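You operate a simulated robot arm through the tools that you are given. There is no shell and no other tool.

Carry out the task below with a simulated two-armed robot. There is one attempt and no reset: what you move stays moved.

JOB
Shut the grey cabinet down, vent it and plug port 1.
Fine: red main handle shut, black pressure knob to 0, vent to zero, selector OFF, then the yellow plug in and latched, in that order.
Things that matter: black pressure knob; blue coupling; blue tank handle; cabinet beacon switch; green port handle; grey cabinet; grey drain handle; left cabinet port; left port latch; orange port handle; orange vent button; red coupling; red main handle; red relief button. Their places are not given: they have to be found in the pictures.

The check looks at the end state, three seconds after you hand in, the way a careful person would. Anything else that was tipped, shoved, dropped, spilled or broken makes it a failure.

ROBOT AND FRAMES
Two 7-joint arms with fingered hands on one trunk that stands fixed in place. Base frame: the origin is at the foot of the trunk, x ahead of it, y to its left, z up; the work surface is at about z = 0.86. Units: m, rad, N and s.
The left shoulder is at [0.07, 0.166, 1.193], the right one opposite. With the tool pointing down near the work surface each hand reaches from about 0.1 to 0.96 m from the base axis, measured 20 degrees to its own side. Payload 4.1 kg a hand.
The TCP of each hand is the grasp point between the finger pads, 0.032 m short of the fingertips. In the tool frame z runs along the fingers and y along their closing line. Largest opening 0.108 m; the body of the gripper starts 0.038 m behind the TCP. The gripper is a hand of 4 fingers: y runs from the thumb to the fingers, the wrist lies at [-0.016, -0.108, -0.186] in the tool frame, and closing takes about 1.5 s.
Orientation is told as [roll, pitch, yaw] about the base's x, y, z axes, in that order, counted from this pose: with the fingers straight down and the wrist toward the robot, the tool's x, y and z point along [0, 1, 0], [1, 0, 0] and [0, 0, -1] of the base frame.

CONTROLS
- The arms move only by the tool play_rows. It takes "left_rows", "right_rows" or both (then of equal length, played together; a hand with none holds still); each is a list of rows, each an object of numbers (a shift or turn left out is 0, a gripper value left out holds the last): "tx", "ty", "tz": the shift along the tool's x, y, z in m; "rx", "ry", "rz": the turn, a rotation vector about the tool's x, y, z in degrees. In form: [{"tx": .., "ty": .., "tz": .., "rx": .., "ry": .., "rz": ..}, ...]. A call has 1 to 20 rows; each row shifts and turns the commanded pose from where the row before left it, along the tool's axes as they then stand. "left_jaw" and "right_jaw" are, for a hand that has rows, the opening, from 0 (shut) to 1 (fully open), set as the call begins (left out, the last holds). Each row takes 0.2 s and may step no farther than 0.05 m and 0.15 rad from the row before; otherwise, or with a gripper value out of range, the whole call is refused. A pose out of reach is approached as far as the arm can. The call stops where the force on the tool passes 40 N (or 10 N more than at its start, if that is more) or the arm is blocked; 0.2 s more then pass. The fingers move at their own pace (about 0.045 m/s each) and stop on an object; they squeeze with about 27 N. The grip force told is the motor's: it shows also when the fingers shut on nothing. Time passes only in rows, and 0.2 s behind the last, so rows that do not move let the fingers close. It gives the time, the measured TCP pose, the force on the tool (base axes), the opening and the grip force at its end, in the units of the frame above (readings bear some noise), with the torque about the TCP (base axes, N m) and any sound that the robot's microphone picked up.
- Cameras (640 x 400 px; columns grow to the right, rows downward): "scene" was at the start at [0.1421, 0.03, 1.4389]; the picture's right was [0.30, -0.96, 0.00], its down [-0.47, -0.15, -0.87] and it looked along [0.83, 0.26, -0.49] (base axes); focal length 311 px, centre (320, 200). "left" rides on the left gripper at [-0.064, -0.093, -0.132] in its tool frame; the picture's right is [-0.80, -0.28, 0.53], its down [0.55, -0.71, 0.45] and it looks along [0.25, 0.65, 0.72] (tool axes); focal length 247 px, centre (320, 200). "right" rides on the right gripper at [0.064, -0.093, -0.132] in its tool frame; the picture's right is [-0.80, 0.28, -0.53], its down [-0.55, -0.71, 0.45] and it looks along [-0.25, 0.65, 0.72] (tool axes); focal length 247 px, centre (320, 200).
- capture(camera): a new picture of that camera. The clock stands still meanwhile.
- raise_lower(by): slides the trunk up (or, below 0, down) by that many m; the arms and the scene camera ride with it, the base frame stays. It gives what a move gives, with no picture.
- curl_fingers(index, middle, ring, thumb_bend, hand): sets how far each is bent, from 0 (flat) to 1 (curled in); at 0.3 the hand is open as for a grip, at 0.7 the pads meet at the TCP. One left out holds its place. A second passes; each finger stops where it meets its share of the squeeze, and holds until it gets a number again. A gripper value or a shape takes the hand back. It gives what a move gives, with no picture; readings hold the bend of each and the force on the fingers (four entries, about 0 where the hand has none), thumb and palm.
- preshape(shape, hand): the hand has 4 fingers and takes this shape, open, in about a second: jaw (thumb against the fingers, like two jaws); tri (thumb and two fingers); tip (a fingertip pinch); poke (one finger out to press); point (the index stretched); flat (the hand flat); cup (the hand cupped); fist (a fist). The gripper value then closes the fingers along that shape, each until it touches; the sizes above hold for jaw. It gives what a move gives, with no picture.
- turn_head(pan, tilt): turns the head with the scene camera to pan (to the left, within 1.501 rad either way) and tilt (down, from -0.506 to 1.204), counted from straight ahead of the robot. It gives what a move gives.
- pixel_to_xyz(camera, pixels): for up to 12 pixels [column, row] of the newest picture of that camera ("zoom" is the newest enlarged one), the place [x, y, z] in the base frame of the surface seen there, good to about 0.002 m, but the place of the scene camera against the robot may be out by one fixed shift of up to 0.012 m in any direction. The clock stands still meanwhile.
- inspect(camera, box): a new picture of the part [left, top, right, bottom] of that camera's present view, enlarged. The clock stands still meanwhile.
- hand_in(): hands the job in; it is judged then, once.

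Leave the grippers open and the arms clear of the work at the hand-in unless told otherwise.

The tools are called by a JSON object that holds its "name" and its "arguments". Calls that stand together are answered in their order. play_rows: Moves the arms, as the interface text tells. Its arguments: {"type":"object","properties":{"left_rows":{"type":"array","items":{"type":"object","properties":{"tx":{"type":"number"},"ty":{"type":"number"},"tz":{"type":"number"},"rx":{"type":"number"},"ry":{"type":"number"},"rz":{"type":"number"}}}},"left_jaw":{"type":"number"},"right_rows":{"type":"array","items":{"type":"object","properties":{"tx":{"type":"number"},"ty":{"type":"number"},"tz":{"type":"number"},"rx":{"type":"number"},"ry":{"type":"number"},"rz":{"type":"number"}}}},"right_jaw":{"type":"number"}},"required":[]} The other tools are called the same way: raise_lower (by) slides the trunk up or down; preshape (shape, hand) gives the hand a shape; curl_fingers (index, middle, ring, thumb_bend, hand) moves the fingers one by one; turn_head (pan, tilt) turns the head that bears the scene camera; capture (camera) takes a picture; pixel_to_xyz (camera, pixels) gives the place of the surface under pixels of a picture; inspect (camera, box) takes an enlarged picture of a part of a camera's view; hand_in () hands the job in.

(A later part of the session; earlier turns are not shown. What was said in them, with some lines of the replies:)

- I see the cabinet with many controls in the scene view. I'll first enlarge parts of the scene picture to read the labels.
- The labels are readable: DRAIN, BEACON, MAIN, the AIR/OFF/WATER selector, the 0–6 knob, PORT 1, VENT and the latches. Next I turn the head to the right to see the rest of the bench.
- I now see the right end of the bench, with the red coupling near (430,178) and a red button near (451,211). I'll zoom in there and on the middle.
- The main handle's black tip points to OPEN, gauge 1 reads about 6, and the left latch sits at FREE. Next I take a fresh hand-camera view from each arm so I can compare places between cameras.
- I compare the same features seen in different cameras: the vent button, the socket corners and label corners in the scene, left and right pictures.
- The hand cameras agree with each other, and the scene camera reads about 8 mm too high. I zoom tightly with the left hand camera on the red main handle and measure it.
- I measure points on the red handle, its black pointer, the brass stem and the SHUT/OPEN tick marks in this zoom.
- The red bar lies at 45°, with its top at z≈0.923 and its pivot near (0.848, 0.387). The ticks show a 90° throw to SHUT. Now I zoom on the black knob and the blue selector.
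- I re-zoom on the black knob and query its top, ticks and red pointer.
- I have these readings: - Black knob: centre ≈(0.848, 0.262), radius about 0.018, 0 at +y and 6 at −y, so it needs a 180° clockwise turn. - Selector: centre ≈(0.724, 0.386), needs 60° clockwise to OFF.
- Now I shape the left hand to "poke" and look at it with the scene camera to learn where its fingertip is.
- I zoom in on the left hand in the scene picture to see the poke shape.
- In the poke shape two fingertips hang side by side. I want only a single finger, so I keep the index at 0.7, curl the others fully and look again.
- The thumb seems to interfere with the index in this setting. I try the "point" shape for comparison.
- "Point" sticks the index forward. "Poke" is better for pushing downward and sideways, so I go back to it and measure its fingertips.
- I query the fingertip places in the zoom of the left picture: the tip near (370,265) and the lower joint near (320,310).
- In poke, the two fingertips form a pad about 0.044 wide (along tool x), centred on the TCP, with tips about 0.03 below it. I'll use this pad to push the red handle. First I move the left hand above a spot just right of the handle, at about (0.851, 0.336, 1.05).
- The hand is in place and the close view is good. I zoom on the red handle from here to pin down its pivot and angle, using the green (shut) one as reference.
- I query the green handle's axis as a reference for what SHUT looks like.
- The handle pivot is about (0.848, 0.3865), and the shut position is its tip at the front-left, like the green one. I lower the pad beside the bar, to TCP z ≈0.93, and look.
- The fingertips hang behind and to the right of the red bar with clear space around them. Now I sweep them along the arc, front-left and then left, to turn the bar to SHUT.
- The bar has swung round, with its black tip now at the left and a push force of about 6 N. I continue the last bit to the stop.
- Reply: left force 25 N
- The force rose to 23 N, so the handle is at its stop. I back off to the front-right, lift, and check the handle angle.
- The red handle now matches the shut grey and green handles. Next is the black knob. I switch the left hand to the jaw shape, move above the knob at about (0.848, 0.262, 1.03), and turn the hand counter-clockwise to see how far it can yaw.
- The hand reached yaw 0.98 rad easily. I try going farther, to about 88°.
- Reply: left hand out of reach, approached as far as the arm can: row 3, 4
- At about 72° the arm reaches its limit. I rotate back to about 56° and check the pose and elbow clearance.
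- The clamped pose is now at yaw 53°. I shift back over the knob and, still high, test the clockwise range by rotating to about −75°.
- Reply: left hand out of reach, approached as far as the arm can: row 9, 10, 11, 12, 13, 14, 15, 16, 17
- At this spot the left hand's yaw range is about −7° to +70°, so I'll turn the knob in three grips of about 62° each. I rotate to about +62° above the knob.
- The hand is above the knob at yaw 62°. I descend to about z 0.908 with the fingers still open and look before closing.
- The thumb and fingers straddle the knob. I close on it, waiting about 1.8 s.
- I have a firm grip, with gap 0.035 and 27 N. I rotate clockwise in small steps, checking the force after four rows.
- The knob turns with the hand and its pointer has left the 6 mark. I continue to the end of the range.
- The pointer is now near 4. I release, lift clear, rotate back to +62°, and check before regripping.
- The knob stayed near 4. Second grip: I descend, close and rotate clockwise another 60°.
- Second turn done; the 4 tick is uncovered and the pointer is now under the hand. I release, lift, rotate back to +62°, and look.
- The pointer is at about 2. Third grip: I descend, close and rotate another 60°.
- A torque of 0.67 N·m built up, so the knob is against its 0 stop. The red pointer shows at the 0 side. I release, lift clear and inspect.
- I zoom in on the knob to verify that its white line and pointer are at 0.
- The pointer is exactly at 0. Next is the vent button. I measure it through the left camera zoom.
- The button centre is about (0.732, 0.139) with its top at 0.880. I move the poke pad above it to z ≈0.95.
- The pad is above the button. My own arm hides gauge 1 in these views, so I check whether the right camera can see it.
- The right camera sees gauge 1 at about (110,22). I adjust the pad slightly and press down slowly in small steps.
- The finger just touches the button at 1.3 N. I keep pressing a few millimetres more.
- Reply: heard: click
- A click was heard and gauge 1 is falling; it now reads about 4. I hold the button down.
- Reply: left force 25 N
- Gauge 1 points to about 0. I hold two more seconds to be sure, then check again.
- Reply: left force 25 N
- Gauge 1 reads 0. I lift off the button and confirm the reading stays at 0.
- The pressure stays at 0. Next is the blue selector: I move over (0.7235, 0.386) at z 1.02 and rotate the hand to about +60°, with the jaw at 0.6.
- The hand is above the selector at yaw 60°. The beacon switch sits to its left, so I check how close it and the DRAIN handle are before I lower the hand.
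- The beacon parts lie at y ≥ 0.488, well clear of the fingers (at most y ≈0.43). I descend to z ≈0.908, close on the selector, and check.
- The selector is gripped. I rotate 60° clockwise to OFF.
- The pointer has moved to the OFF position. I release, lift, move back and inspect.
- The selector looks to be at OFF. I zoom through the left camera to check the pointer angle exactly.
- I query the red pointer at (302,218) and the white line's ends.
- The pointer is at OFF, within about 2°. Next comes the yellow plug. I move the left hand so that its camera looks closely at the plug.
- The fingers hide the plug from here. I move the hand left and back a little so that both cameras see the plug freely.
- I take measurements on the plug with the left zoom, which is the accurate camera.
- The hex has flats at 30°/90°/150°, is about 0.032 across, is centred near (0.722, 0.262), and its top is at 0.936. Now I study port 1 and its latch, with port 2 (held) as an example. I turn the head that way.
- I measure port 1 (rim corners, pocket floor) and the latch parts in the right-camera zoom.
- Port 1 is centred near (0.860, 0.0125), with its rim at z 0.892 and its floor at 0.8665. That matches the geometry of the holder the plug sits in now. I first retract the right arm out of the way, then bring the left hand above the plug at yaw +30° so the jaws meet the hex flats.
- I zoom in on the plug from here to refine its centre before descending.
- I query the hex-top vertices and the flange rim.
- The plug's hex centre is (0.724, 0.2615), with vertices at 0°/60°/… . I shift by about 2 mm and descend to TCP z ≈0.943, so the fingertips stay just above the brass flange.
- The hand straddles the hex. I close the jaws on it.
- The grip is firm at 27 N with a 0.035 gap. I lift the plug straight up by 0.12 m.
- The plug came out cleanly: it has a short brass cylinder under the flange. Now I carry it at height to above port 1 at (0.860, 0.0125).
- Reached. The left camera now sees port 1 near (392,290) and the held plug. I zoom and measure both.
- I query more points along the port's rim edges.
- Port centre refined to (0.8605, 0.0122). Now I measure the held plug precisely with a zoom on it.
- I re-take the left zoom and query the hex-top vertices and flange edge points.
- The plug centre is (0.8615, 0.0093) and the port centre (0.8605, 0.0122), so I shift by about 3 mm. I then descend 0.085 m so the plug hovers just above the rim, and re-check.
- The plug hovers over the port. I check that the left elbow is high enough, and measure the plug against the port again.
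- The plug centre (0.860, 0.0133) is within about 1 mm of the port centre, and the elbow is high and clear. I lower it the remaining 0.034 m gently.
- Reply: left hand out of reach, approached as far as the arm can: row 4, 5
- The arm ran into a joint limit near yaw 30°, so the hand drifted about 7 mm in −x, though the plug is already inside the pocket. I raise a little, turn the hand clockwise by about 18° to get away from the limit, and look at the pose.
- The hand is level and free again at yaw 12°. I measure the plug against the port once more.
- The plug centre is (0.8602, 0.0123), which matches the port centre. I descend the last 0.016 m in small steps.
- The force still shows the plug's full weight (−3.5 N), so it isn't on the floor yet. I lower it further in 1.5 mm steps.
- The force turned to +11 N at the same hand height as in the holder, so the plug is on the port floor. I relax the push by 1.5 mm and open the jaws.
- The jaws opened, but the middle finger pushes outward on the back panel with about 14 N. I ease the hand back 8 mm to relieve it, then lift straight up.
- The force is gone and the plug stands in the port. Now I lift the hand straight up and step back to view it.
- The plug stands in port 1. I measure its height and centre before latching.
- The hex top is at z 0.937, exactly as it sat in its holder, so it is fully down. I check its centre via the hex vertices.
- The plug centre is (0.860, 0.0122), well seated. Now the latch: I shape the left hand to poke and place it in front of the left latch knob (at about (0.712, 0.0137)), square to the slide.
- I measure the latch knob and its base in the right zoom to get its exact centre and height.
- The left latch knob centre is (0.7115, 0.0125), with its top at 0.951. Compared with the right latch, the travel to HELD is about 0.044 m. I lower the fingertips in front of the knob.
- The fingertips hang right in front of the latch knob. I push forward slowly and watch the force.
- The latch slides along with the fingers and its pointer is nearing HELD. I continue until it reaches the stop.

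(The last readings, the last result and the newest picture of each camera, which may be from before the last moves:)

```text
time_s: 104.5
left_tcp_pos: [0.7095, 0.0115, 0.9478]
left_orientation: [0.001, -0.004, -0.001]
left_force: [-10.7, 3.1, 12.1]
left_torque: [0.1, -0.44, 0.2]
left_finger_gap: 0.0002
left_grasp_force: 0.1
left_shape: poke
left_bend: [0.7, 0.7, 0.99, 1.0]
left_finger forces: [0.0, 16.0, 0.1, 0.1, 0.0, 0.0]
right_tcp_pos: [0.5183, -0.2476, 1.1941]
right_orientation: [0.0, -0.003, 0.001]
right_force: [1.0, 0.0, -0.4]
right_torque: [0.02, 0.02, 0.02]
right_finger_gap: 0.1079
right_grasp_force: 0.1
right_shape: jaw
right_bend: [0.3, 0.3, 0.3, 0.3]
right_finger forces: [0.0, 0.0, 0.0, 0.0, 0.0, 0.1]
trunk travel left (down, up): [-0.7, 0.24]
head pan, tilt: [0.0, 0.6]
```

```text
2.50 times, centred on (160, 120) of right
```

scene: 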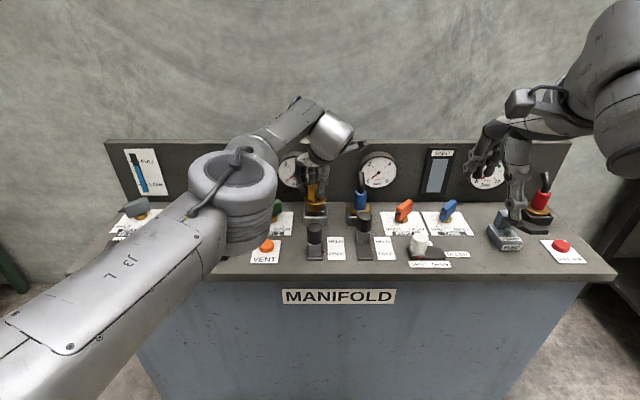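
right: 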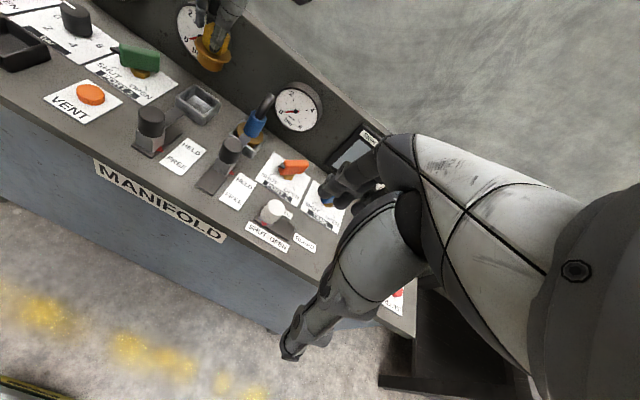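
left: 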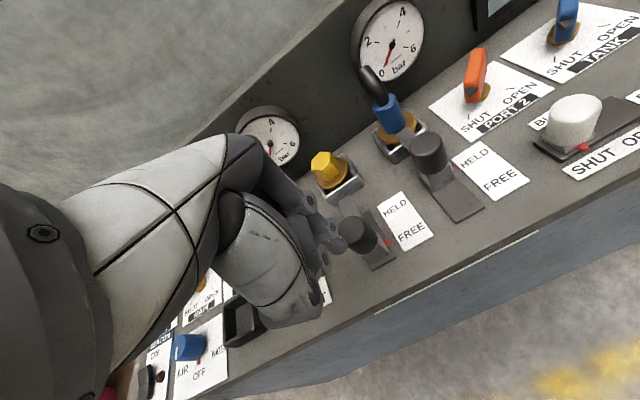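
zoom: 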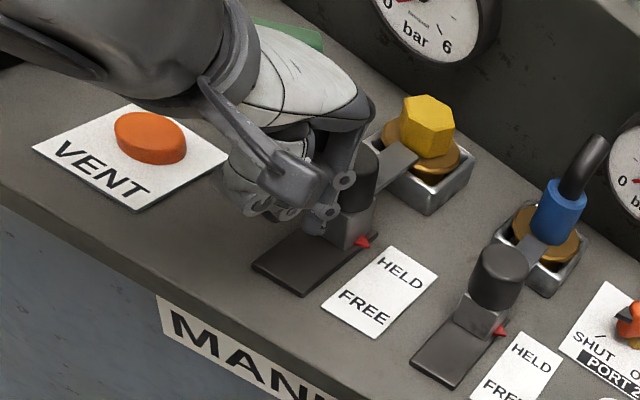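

The force rose to about 16 N, so the latch is at its stop, with the pointer at HELD and the tongue over the flange. I back straight off, lift, and move away.

{"name": "play_rows", "arguments": {"left_rows": [{"ty": -0.01}, {"ty": -0.025}, {"ty": -0.03}, {"tz": -0.04}, {"tz": -0.04}, {"tz": -0.04}, {"ty": -0.03, "tx": 0.03}, {"ty": -0.03, "tx": 0.03}, {"tx": 0.04}, {"tx": 0.04}, {}]}}

{"name": "inspect", "arguments": {"camera": "right", "box": [80, 40, 240, 200]}}

{"name": "inspect", "arguments": {"camera": "scene", "box": [260, 170, 390, 280]}}

```text
time_s: 106.9
left_tcp_pos: [0.5879, 0.1505, 1.064]
left_orientation: [0.001, -0.001, 0.0]
left_force: [0.0, -0.1, 0.1]
left_torque: [0.01, 0.0, -0.01]
left_finger_gap: 0.0002
left_grasp_force: 0.1
left_shape: poke
left_bend: [0.7, 0.7, 0.99, 1.0]
left_finger forces: [0.1, 0.0, 0.0, 0.0, 0.1, 0.0]
right_tcp_pos: [0.5227, -0.2487, 1.1914]
right_orientation: [0.003, 0.002, 0.001]
right_force: [-0.4, -0.9, 0.3]
right_torque: [0.06, -0.01, -0.02]
right_finger_gap: 0.1075
right_grasp_force: 0.0
right_shape: jaw
right_bend: [0.3, 0.3, 0.3, 0.3]
right_finger forces: [0.1, 0.0, 0.1, 0.1, 0.1, 0.0]
trunk travel left (down, up): [-0.7, 0.24]
head pan, tilt: [0.0, 0.6]
```

```text
2.50 times, centred on (160, 120) of right
```

zoom: 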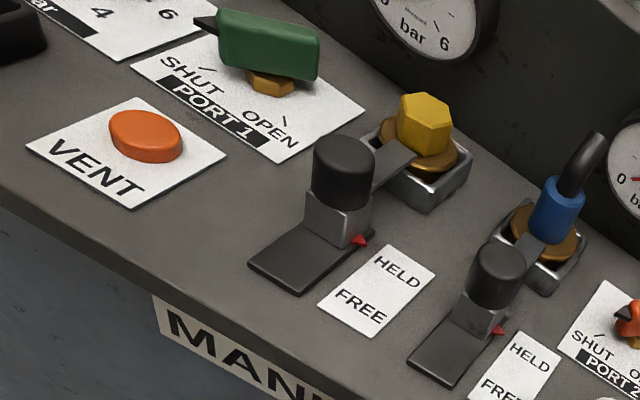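

```text
3.64 times, centred on (325, 225) of scene
```

zoom: 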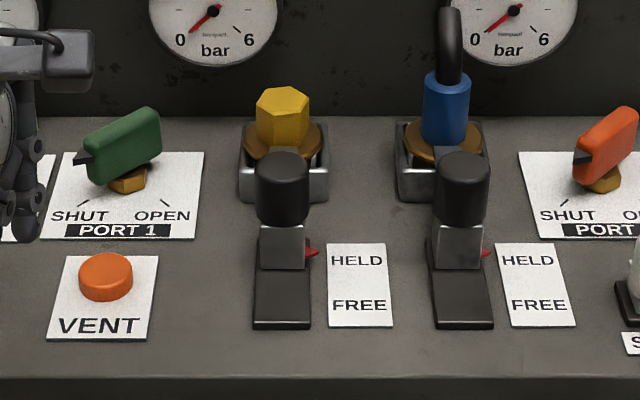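

The left latch now looks the same as the right, held one. I open the left hand, move both arms clear, and then verify everything in a final survey.

{"name": "preshape", "arguments": {"shape": "jaw", "hand": "left"}}

{"name": "play_rows", "arguments": {"left_rows": [{"ty": -0.03, "tx": 0.035, "tz": -0.02}, {"ty": -0.03, "tx": 0.035, "tz": -0.02}, {"ty": -0.03, "tx": 0.035, "tz": -0.02}, {"ty": -0.03, "tx": 0.035, "tz": -0.02}, {"tz": -0.03, "tx": 0.03}, {"tz": -0.03, "tx": 0.02}, {}], "left_jaw": 1.0}}

{"name": "turn_head", "arguments": {"pan": 0.3, "tilt": 0.6}}

{"name": "capture", "arguments": {"camera": "scene"}}

{"name": "inspect", "arguments": {"camera": "right", "box": [100, 60, 220, 160]}}

```text
time_s: 107.8
left_tcp_pos: [0.5876, 0.1526, 1.0641]
left_orientation: [-0.001, -0.002, 0.0]
left_force: [0.1, 0.3, -1.6]
left_torque: [-0.01, 0.02, 0.02]
left_finger_gap: 0.1077
left_grasp_force: 0.0
left_shape: jaw
left_bend: [0.3, 0.3, 0.3, 0.3]
left_finger forces: [0.0, 0.0, 0.0, 0.0, 0.1, 0.0]
right_tcp_pos: [0.5211, -0.2469, 1.1937]
right_orientation: [0.0, -0.001, 0.003]
right_force: [-1.1, -0.1, 0.2]
right_torque: [0.03, 0.02, -0.03]
right_finger_gap: 0.1078
right_grasp_force: 0.1
right_shape: jaw
right_bend: [0.3, 0.3, 0.3, 0.3]
right_finger forces: [0.1, 0.0, 0.0, 0.0, 0.0, 0.1]
trunk travel left (down, up): [-0.7, 0.24]
head pan, tilt: [0.0, 0.6]
```

```text
refused: row 1 steps farther than a row can; nothing moved
```

```text
time_s: 108.6
left_tcp_pos: [0.5882, 0.1525, 1.0639]
left_orientation: [0.002, -0.002, 0.001]
left_force: [0.7, 0.1, -0.4]
left_torque: [0.0, 0.0, 0.01]
left_finger_gap: 0.1079
left_grasp_force: 0.1
left_shape: jaw
left_bend: [0.3, 0.3, 0.3, 0.3]
left_finger forces: [0.0, 0.0, 0.0, 0.0, 0.0, 0.1]
right_tcp_pos: [0.5213, -0.2471, 1.1925]
right_orientation: [-0.002, 0.001, 0.002]
right_force: [-0.2, -0.3, 0.4]
right_torque: [-0.04, -0.02, -0.01]
right_finger_gap: 0.1077
right_grasp_force: 0.2
right_shape: jaw
right_bend: [0.3, 0.3, 0.3, 0.3]
right_finger forces: [0.1, 0.1, 0.0, 0.0, 0.1, 0.0]
trunk travel left (down, up): [-0.7, 0.24]
head pan, tilt: [0.3, 0.6]
```

```text
taken
```

scene: 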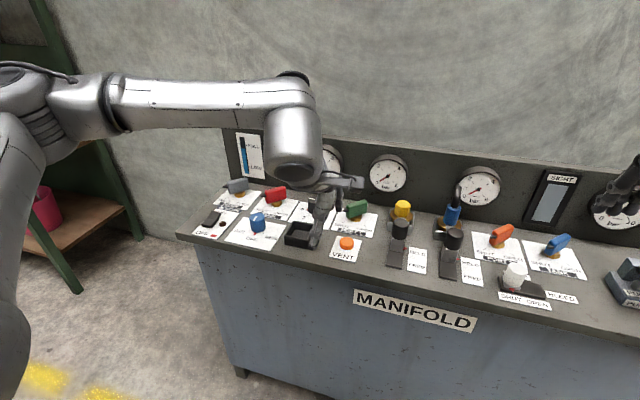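

```text
4.00 times, centred on (160, 110) of right
```

zoom: 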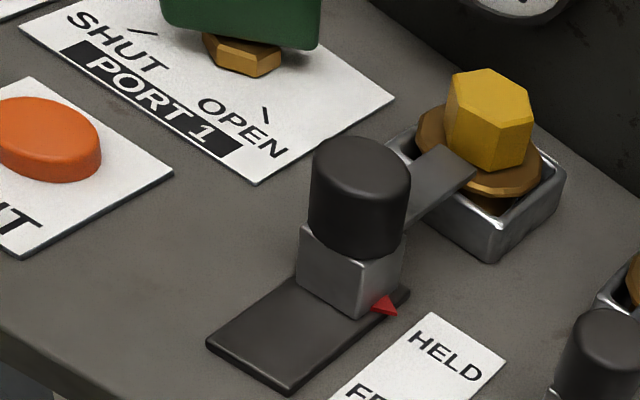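

The tongue lies over the plug's flange. That retreat was refused for a slightly too long step, so I repeat it with smaller steps and measure the pointer.

{"name": "play_rows", "arguments": {"left_rows": [{"ty": -0.0148, "tx": 0.0269, "tz": -0.0198}, {"ty": -0.0148, "tx": 0.0269, "tz": -0.0198}, {"ty": -0.0148, "tx": 0.0269, "tz": -0.0198}, {"ty": -0.0148, "tx": 0.0269, "tz": -0.0198}, {"ty": -0.0148, "tx": 0.0269, "tz": -0.0198}, {"ty": -0.0148, "tx": 0.0269, "tz": -0.0198}, {"ty": -0.0148, "tx": 0.0269, "tz": -0.0198}, {"ty": -0.0148, "tx": 0.0269, "tz": -0.0198}, {}], "left_jaw": 1.0}}

{"name": "inspect", "arguments": {"camera": "right", "box": [80, 40, 280, 200]}}

{"name": "pixel_to_xyz", "arguments": {"camera": "zoom", "pixels": [[360, 240], [500, 330], [345, 170], [497, 262], [400, 155], [430, 110], [435, 165]]}}

{"name": "capture", "arguments": {"camera": "scene"}}

```text
time_s: 110.6
left_tcp_pos: [0.4717, 0.3694, 1.22]
left_orientation: [0.002, -0.002, -0.002]
left_force: [0.4, 0.9, -0.3]
left_torque: [0.06, 0.03, 0.01]
left_finger_gap: 0.1077
left_grasp_force: 0.0
left_shape: jaw
left_bend: [0.3, 0.3, 0.3, 0.3]
left_finger forces: [0.1, 0.1, 0.0, 0.1, 0.1, 0.0]
right_tcp_pos: [0.5223, -0.2487, 1.1928]
right_orientation: [-0.001, 0.003, 0.002]
right_force: [0.0, -0.6, 0.0]
right_torque: [-0.02, 0.01, 0.01]
right_finger_gap: 0.1077
right_grasp_force: 0.1
right_shape: jaw
right_bend: [0.3, 0.3, 0.3, 0.3]
right_finger forces: [0.0, 0.0, 0.0, 0.0, 0.0, 0.0]
trunk travel left (down, up): [-0.7, 0.24]
head pan, tilt: [0.3, 0.6]
```

```text
2.50 times, centred on (180, 120) of right
```

zoom: 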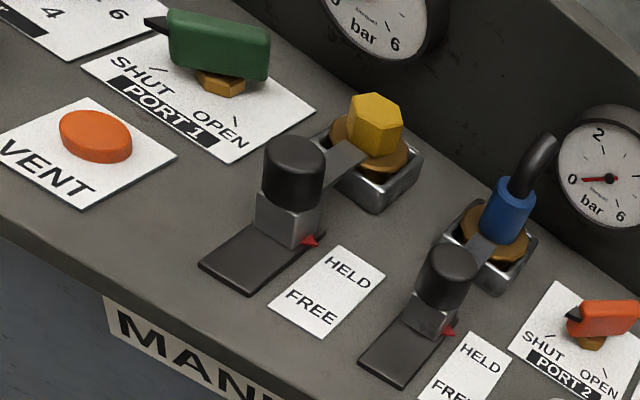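

```text
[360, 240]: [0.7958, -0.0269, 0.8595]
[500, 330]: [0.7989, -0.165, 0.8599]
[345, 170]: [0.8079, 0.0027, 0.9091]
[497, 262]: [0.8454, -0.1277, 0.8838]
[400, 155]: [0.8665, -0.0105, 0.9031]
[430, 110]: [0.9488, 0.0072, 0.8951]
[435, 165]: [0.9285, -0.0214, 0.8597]
```

```text
taken
```

scene: 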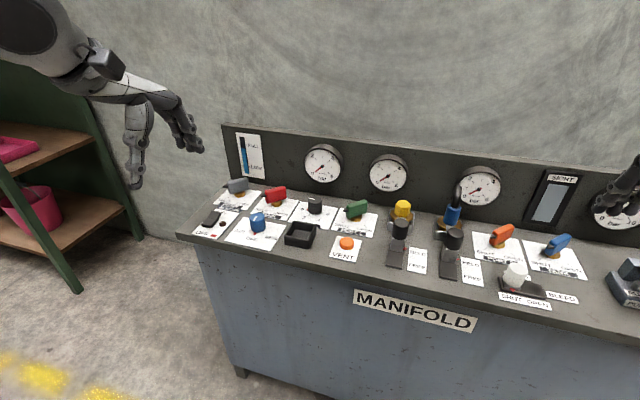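

The arm is clear. I measure both latch pointers and zoom over the whole panel for a last check.

{"name": "pixel_to_xyz", "arguments": {"camera": "right", "pixels": [[175, 136], [224, 172]]}}

{"name": "inspect", "arguments": {"camera": "right", "box": [130, 90, 250, 190]}}

{"name": "pixel_to_xyz", "arguments": {"camera": "zoom", "pixels": [[260, 237], [265, 245], [500, 388], [230, 90], [180, 80], [370, 50], [340, 45], [290, 90], [490, 250], [255, 235]]}}

{"name": "inspect", "arguments": {"camera": "scene", "box": [180, 120, 340, 265]}}

{"name": "inspect", "arguments": {"camera": "scene", "box": [330, 140, 500, 280]}}

```text
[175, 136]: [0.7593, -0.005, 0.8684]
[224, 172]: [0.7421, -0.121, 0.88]
```

```text
4.00 times, centred on (190, 140) of right
```

zoom: 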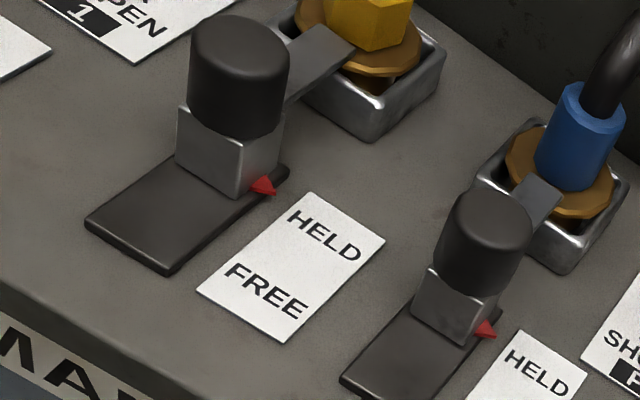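

```text
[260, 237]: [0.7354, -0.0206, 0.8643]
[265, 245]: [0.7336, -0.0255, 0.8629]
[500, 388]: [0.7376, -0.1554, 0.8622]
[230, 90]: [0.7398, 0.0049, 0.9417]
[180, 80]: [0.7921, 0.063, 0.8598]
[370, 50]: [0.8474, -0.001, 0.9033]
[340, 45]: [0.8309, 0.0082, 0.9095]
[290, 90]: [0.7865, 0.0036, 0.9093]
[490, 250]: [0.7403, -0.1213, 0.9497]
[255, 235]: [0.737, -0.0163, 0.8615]
```

```text
2.76 times, centred on (260, 192) of scene
```

zoom: 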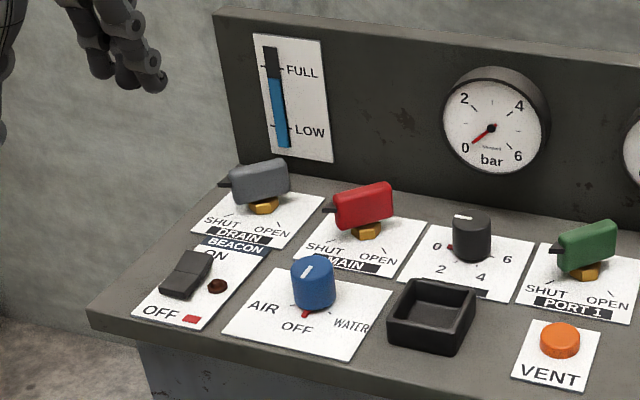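

```text
2.86 times, centred on (415, 210) of scene
```

zoom: 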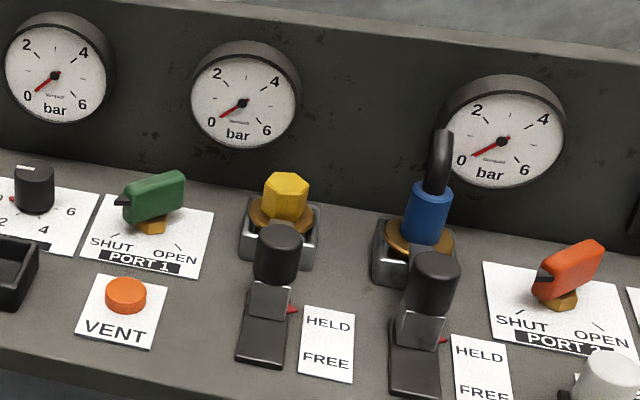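

Everything reads as asked:
- The red main handle is at SHUT.
- The black knob is at 0.
- Gauge 1 is at 0.
- The selector is at OFF.
- The yellow plug is in port 1, with its latch pointer at HELD (x ≈0.759, against 0.757 on the held port 2).

The other controls look unchanged, both hands are open and both arms are clear, so I hand in.

{"name": "hand_in", "arguments": {}}

```text
The job is handed in.
```

The grey cabinet is shut down and vented, and port 1 is plugged and latched. I handed the job in, but the check has not given a result yet. All five steps were done in the order you gave:

1. **Red main handle:** turned to its stop at SHUT; it now lines up with the other shut handles.
2. **Black pressure knob:** turned from 6 to its stop at 0.
3. **Vent:** I held the orange vent button until gauge 1 read 0. It still read 0 after I let go.
4. **Selector:** turned from WATER to OFF, with its pointer within about 2° of the mark.
5. **Yellow plug:** seated in port 1 at the same height it had in its holder. The left latch is pushed to its stop at HELD, with its tongue over the plug's flange.

While I was releasing the plug, one finger pressed against the cabinet's back panel with about 14 N. I backed off straight away and saw no damage.

I did not touch any other controls, and those I could see in the last pictures looked unchanged. I did not re-check the far right end (pump, red coupling and relief button), but neither arm worked there. Both hands are open and both arms are clear of the bench.
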